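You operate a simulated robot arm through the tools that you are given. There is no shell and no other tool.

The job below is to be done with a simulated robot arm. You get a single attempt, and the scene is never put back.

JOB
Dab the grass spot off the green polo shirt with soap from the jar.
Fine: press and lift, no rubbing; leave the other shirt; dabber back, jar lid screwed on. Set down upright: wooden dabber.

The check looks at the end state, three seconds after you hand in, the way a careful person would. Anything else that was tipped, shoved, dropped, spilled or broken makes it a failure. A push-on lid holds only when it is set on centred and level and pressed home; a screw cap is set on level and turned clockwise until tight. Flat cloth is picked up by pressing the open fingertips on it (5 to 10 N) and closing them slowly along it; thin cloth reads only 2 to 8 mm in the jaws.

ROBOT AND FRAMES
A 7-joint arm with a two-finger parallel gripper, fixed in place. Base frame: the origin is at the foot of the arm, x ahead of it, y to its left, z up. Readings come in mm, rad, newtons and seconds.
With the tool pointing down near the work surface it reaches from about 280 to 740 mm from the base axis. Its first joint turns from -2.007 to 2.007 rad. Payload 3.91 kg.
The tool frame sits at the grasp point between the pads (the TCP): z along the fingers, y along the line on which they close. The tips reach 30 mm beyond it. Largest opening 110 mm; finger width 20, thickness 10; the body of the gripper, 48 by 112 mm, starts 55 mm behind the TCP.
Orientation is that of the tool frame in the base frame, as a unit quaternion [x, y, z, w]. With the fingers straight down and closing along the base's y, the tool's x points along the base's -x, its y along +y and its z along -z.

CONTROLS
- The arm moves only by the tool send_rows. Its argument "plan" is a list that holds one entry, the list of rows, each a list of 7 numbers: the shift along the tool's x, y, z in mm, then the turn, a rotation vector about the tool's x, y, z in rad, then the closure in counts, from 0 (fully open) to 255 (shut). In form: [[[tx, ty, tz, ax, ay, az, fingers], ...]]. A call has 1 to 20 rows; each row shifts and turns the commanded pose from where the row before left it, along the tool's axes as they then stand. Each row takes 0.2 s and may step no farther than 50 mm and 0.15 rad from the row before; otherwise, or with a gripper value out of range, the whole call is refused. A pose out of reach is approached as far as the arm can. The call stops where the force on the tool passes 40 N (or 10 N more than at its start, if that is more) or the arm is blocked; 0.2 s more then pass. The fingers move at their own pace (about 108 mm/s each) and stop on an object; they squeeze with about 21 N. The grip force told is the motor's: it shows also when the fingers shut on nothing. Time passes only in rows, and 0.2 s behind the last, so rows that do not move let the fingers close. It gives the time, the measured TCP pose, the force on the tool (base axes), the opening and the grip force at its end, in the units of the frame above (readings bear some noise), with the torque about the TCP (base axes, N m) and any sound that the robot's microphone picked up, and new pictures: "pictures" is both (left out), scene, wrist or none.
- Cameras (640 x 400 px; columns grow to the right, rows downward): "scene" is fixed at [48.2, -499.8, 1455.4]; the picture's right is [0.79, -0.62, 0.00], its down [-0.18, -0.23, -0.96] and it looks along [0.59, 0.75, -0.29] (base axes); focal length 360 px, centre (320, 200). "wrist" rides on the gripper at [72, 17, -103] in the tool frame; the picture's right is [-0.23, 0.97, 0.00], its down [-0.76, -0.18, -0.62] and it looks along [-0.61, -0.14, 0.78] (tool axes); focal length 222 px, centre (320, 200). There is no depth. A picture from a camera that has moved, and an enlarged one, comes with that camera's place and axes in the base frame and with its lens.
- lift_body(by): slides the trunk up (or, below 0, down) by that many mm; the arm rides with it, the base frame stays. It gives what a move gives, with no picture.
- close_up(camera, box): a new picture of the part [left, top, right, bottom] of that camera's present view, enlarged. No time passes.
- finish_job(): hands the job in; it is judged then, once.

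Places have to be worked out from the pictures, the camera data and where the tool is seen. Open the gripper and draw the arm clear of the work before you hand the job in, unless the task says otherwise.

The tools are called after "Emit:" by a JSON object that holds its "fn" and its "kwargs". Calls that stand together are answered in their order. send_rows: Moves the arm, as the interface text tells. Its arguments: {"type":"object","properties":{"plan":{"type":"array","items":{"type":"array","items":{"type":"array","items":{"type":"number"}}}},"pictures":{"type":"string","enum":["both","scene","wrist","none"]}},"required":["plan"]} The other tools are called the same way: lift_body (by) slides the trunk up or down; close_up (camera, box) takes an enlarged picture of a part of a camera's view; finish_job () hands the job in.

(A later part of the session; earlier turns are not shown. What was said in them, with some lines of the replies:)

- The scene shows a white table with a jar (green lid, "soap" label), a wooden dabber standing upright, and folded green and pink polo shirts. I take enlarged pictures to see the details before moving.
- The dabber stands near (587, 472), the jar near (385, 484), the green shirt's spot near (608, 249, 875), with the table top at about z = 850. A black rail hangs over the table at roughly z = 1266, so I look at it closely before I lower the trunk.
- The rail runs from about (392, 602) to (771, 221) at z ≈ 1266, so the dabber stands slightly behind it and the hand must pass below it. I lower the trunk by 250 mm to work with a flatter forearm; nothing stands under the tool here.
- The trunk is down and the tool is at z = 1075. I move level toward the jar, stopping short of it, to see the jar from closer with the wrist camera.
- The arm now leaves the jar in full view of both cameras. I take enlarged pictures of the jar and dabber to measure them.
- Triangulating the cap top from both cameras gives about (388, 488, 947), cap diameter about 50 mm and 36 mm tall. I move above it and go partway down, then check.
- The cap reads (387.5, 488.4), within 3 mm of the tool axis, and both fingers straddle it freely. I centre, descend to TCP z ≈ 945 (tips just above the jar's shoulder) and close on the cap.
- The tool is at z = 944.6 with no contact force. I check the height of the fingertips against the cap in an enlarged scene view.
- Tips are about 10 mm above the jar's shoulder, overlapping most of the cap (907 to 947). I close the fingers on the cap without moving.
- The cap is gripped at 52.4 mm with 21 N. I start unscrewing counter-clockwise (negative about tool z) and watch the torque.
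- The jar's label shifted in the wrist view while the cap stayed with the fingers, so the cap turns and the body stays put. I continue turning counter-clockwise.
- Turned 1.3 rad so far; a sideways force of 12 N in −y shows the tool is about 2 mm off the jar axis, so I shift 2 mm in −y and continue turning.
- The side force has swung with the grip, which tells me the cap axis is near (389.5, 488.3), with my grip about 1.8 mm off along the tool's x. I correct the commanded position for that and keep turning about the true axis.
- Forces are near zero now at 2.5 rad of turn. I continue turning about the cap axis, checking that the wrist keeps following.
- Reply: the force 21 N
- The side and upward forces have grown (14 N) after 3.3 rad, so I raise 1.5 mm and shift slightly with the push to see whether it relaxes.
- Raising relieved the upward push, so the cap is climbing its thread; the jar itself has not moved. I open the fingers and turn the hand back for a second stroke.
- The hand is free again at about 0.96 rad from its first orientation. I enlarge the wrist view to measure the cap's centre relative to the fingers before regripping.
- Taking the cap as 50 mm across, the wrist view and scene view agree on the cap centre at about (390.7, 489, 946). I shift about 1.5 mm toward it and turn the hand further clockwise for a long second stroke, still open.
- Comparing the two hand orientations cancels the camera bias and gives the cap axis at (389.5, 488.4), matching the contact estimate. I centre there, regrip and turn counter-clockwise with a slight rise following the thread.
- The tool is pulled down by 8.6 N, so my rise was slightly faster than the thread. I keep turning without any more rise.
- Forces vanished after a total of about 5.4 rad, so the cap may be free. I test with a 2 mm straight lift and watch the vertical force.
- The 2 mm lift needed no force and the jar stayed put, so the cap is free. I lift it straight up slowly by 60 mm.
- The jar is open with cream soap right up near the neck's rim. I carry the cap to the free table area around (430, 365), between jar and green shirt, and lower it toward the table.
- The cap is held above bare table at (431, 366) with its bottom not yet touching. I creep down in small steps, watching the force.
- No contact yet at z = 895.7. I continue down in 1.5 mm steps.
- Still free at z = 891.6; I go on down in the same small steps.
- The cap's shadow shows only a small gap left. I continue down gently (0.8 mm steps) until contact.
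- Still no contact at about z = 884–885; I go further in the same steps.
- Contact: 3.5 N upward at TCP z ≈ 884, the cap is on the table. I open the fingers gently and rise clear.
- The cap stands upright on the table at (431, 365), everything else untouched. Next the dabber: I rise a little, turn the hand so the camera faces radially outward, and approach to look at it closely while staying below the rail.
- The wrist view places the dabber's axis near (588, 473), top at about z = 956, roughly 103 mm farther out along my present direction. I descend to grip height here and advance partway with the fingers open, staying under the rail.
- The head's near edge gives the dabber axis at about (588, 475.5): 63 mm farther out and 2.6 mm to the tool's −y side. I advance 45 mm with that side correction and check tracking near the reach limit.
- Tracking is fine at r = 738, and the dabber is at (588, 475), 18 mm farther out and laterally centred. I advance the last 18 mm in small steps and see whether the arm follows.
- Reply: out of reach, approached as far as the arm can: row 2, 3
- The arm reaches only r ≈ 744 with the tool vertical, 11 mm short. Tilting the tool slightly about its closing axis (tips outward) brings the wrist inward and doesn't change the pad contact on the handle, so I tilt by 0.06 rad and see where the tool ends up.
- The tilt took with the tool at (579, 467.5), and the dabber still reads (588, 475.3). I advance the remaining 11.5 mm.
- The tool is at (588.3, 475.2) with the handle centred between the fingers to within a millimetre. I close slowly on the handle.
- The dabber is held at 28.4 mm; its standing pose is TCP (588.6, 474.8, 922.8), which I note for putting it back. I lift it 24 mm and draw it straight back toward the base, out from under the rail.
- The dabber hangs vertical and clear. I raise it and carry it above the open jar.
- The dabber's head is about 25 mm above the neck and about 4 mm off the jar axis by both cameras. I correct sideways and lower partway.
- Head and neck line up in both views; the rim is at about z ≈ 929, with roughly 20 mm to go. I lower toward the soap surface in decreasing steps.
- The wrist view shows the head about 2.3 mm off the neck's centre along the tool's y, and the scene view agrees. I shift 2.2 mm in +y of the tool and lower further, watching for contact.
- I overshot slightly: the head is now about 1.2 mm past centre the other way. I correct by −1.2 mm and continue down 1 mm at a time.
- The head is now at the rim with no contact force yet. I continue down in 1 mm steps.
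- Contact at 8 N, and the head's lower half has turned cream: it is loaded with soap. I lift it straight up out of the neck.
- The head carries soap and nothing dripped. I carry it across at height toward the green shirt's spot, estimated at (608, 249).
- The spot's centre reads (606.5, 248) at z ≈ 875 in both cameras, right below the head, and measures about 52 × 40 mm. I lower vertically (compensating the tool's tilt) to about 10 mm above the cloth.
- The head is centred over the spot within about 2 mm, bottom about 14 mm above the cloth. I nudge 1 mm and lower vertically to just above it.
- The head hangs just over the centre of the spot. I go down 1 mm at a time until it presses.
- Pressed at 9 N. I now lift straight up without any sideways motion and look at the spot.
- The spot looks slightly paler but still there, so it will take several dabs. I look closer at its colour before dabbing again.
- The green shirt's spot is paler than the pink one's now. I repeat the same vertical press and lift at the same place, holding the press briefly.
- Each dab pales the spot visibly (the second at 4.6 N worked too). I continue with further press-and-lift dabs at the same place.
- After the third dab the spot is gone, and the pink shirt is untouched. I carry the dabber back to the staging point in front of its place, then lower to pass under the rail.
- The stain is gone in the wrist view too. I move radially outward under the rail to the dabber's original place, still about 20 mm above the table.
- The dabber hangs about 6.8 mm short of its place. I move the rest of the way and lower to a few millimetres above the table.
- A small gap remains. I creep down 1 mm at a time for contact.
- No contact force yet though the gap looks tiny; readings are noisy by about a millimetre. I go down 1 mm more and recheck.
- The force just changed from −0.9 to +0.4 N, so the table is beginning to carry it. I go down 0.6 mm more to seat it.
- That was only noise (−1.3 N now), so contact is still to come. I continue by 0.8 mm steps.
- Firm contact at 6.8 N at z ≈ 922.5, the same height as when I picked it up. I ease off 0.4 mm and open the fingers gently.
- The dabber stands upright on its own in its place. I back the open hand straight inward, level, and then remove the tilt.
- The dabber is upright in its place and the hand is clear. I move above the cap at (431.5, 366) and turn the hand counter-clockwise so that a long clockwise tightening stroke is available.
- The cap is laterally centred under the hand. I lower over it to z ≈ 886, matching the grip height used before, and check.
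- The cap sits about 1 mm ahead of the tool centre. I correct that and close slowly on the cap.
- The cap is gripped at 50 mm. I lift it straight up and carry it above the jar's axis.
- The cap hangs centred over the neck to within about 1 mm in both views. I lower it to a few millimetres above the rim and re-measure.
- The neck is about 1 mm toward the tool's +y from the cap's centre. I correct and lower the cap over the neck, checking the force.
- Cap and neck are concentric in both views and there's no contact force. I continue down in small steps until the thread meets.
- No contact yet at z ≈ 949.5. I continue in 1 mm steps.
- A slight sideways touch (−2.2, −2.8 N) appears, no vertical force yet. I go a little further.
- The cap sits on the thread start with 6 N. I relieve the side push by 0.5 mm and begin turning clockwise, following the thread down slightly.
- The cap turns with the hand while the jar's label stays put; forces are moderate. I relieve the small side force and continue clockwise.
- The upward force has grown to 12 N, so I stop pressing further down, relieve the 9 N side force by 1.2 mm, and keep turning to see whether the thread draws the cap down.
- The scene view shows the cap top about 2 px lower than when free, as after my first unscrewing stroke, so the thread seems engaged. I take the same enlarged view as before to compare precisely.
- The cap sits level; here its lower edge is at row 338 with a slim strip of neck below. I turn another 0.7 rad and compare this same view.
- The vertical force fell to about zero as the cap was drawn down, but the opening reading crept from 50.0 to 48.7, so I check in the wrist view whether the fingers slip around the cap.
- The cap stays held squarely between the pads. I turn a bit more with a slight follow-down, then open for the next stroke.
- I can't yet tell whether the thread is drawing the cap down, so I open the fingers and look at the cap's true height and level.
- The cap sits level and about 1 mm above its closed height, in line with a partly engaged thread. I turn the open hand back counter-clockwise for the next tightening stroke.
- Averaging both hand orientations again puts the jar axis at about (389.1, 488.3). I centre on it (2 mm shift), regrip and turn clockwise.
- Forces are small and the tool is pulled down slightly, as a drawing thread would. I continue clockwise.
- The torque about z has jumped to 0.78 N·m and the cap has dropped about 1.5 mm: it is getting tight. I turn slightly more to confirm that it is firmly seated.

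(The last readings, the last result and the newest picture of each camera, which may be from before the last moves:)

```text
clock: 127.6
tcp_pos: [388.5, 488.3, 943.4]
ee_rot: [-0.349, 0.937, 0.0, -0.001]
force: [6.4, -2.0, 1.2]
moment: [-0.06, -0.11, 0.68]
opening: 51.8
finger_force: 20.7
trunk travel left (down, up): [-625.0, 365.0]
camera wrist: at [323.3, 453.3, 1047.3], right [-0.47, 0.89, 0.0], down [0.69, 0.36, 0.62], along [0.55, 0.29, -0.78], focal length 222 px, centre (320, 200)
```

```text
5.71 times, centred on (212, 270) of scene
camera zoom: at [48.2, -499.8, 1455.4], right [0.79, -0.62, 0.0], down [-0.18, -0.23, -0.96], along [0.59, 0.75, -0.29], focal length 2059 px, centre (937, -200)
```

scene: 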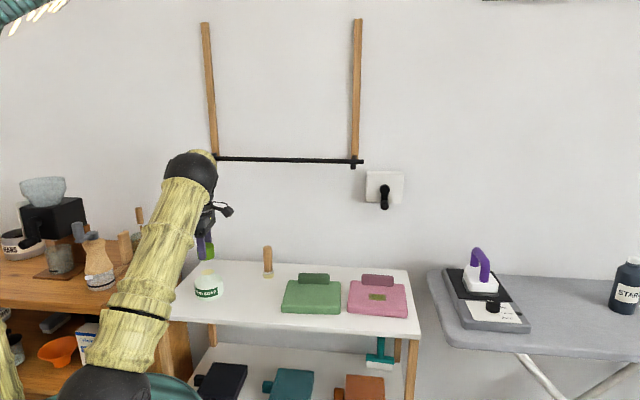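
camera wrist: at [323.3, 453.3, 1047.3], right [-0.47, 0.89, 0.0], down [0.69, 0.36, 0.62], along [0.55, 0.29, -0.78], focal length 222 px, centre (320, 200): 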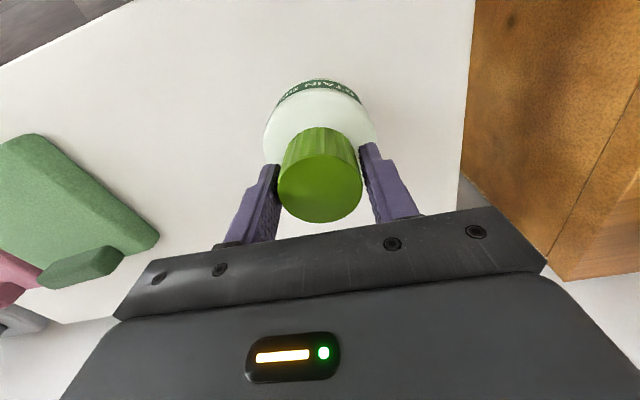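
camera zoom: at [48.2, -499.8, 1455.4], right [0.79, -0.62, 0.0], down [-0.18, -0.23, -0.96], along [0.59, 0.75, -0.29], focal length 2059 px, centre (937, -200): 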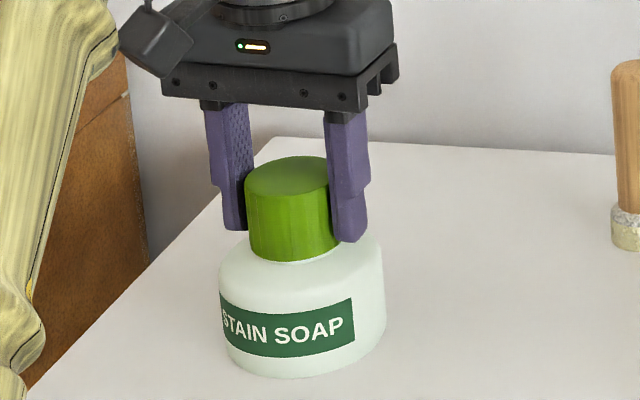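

The cap no longer turns: its flutes stay still in the scene while the fingers slip at about 0.7 N·m, and its height matches the original closed picture. I open the fingers and rise clear.

Emit:
{"fn": "send_rows", "kwargs": {"plan": [[[0, 0, 0, 0, 0, 0, 110], [0, 0, 0, 0, 0, 0, 60], [0, 0, 0, 0, 0, 0, 0], [0, 0, 0, 0, 0, 0, 0], [0, 0, -10, 0, 0, 0, 0], [0, 0, -20, 0, 0, 0, 0], [0, 0, -25, 0, 0, 0, 0], [0, 0, -25, 0, 0, 0, 0], [0, 0, 0, 0, 0, 0, 0]]], "pictures": "both"}}

Emit:
{"fn": "close_up", "kwargs": {"camera": "scene", "box": [180, 235, 244, 305]}}

Emit:
{"fn": "close_up", "kwargs": {"camera": "scene", "box": [195, 255, 225, 285]}}

```text
clock: 129.6
tcp_pos: [389.5, 486.6, 1024.4]
ee_rot: [-0.349, 0.937, 0.001, 0.0]
force: [-0.2, -0.6, 0.3]
moment: [0.01, 0.01, -0.02]
opening: 110.1
finger_force: 0.1
trunk travel left (down, up): [-625.0, 365.0]
camera wrist: at [323.7, 452.0, 1128.4], right [-0.47, 0.88, 0.0], down [0.69, 0.36, 0.62], along [0.55, 0.29, -0.78], focal length 222 px, centre (320, 200)
```

scene: 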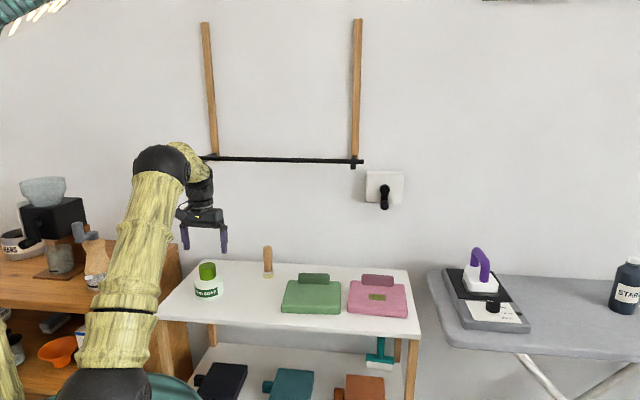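
wrist: 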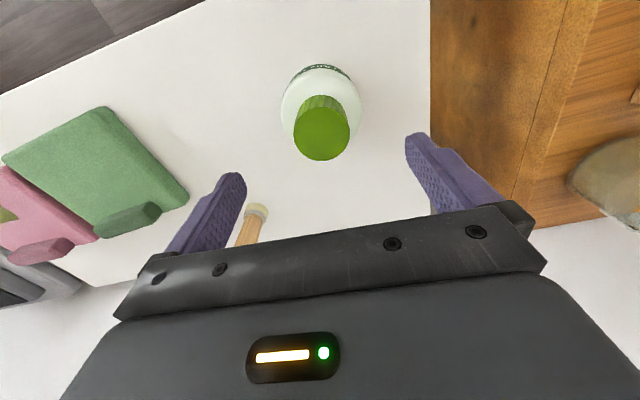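

```text
5.71 times, centred on (212, 270) of scene
camera zoom: at [48.2, -499.8, 1455.4], right [0.79, -0.62, 0.0], down [-0.18, -0.23, -0.96], along [0.59, 0.75, -0.29], focal length 2059 px, centre (937, -200)
```

zoom: 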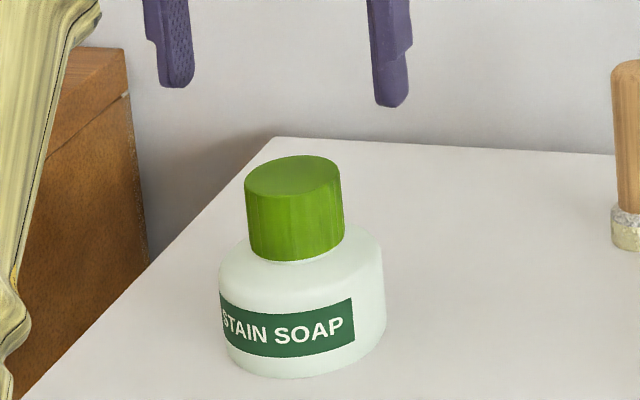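

```text
13.33 times, centred on (210, 270) of scene
camera zoom: at [48.2, -499.8, 1455.4], right [0.79, -0.62, 0.0], down [-0.18, -0.23, -0.96], along [0.59, 0.75, -0.29], focal length 4804 px, centre (1787, -733)
```

zoom: 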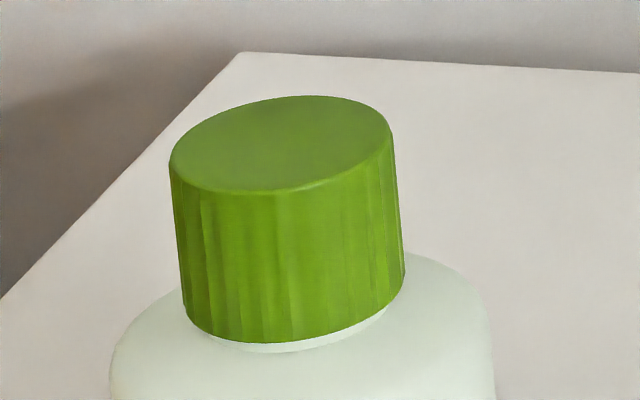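

The cap is on level and tight and the jar stands where it was. I draw the arm back toward the base, clear of the table, and check the whole scene.

Emit:
{"fn": "send_rows", "kwargs": {"plan": [[[20, -2.5, -10, 0, 0, 0, 0], [30, -3.8, -10, 0, 0, 0, 0], [30, -3.8, -10, 0, 0, 0, 0], [30, -3.8, -10, 0, 0, 0, 0], [30, -3.8, -10, 0, 0, 0, 0], [30, -3.8, 0, 0, 0, 0, 0], [30, -3.8, 0, 0, 0, 0, 0], [30, -3.8, 0, 0, 0, 0, 0], [0, 0, 0, 0, 0, 0, 0]]], "pictures": "both"}}

Emit:
{"fn": "close_up", "kwargs": {"camera": "scene", "box": [180, 235, 420, 385]}}

Emit:
{"fn": "close_up", "kwargs": {"camera": "scene", "box": [240, 240, 420, 325]}}

```text
clock: 131.6
tcp_pos: [235.6, 315.0, 1076.0]
ee_rot: [-0.349, 0.937, 0.0, -0.001]
force: [-0.2, 0.7, -0.5]
moment: [-0.03, -0.02, 0.03]
opening: 109.8
finger_force: 0.0
trunk travel left (down, up): [-625.0, 365.0]
camera wrist: at [169.9, 281.1, 1179.5], right [-0.47, 0.88, 0.0], down [0.69, 0.36, 0.62], along [0.55, 0.29, -0.78], focal length 222 px, centre (320, 200)
```

scene: 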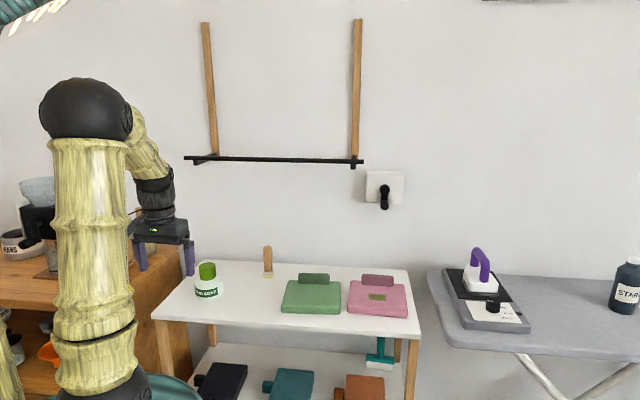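
wrist: 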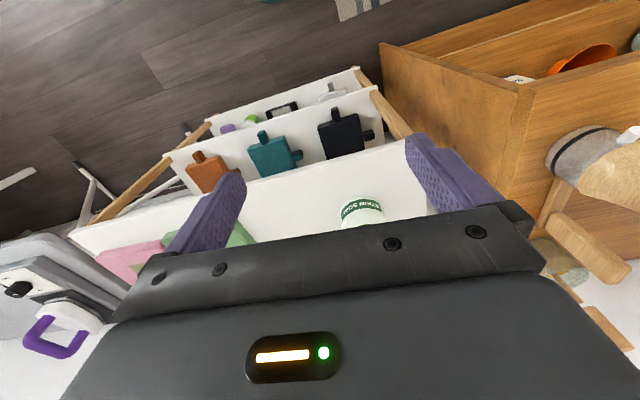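

```text
2.67 times, centred on (300, 310) of scene
camera zoom: at [48.2, -499.8, 1455.4], right [0.79, -0.62, 0.0], down [-0.18, -0.23, -0.96], along [0.59, 0.75, -0.29], focal length 961 px, centre (373, -93)
```

zoom: 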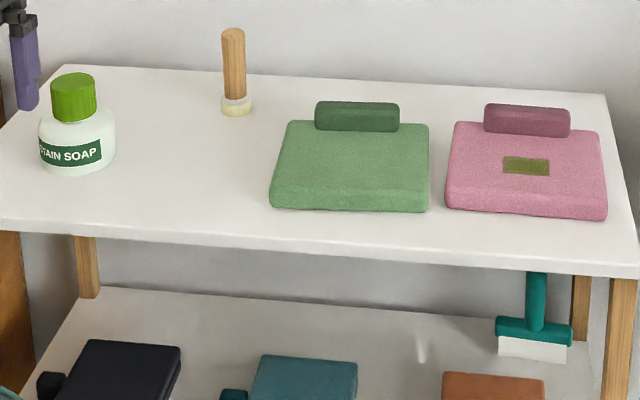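

```text
3.56 times, centred on (330, 282) of scene
camera zoom: at [48.2, -499.8, 1455.4], right [0.79, -0.62, 0.0], down [-0.18, -0.23, -0.96], along [0.59, 0.75, -0.29], focal length 1281 px, centre (284, -93)
```

zoom: 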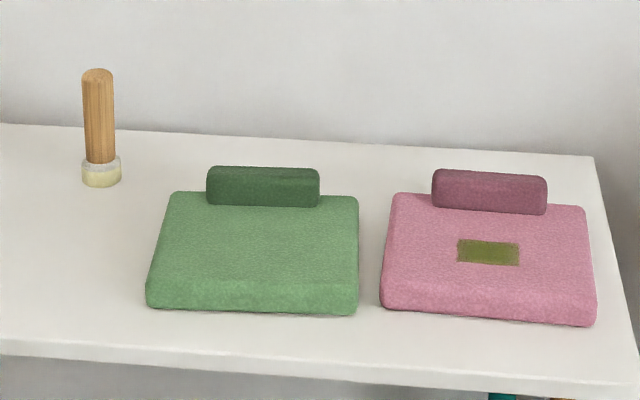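

Everything looks in order: green shirt clean, pink shirt untouched, dabber standing, jar closed. I make one last check of the dabber's place and uprightness with the same view as at the start.

Emit:
{"fn": "close_up", "kwargs": {"camera": "scene", "box": [180, 230, 300, 305]}}

Emit:
{"fn": "close_up", "kwargs": {"camera": "scene", "box": [270, 260, 420, 350]}}

```text
5.33 times, centred on (240, 268) of scene
camera zoom: at [48.2, -499.8, 1455.4], right [0.79, -0.62, 0.0], down [-0.18, -0.23, -0.96], along [0.59, 0.75, -0.29], focal length 1922 px, centre (747, -160)
```

zoom: 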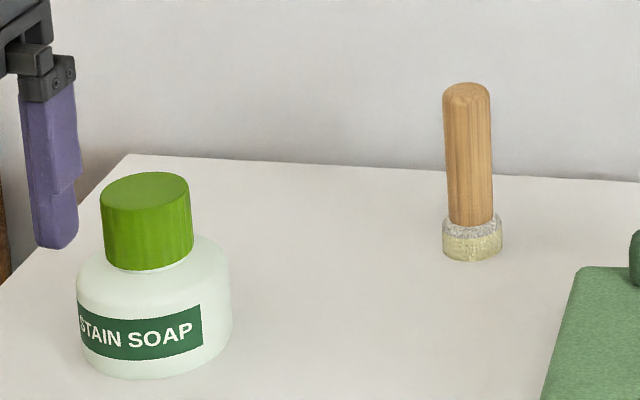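

```text
4.27 times, centred on (345, 305) of scene
camera zoom: at [48.2, -499.8, 1455.4], right [0.79, -0.62, 0.0], down [-0.18, -0.23, -0.96], along [0.59, 0.75, -0.29], focal length 1537 px, centre (213, -248)
```

zoom: 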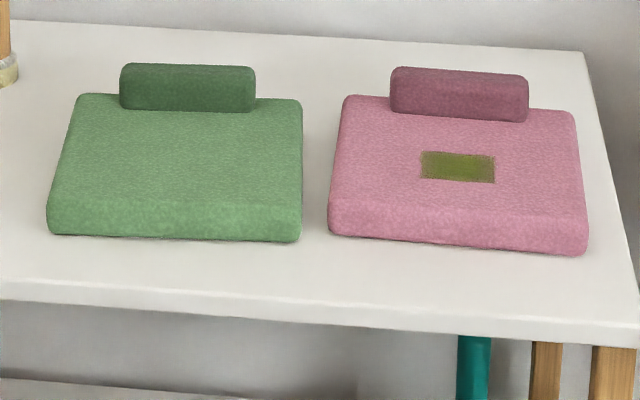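

The jar and cap match the starting picture exactly. The dabber stands upright within about 3 mm of its old place, both shirts are where they were, and only the green one's spot is gone. The gripper is open and clear, so I hand the job in.

Emit:
{"fn": "finish_job", "kwargs": {}}

```text
The job is handed in.
```

The grass spot on the green polo shirt is gone, and I handed the job in with everything back in place. I don't have the check's result.

- **Dabbing:** it took three straight press-and-lift dabs with soap from the jar, at about 5 to 11 N each, with no sideways movement.
- **Other shirt:** the pink shirt was not touched, and its own spot is still there.
- **Dabber:** the wooden dabber stands upright about 3 mm from where it was. Its head still has soap on it.
- **Jar:** the lid is screwed on level and turned clockwise until it stopped and my fingers slipped on it. Its height matches the starting picture, and the jar has not moved.
- **Arm:** the gripper is open and drawn back clear of the table. I saw nothing tipped, shoved or spilled.
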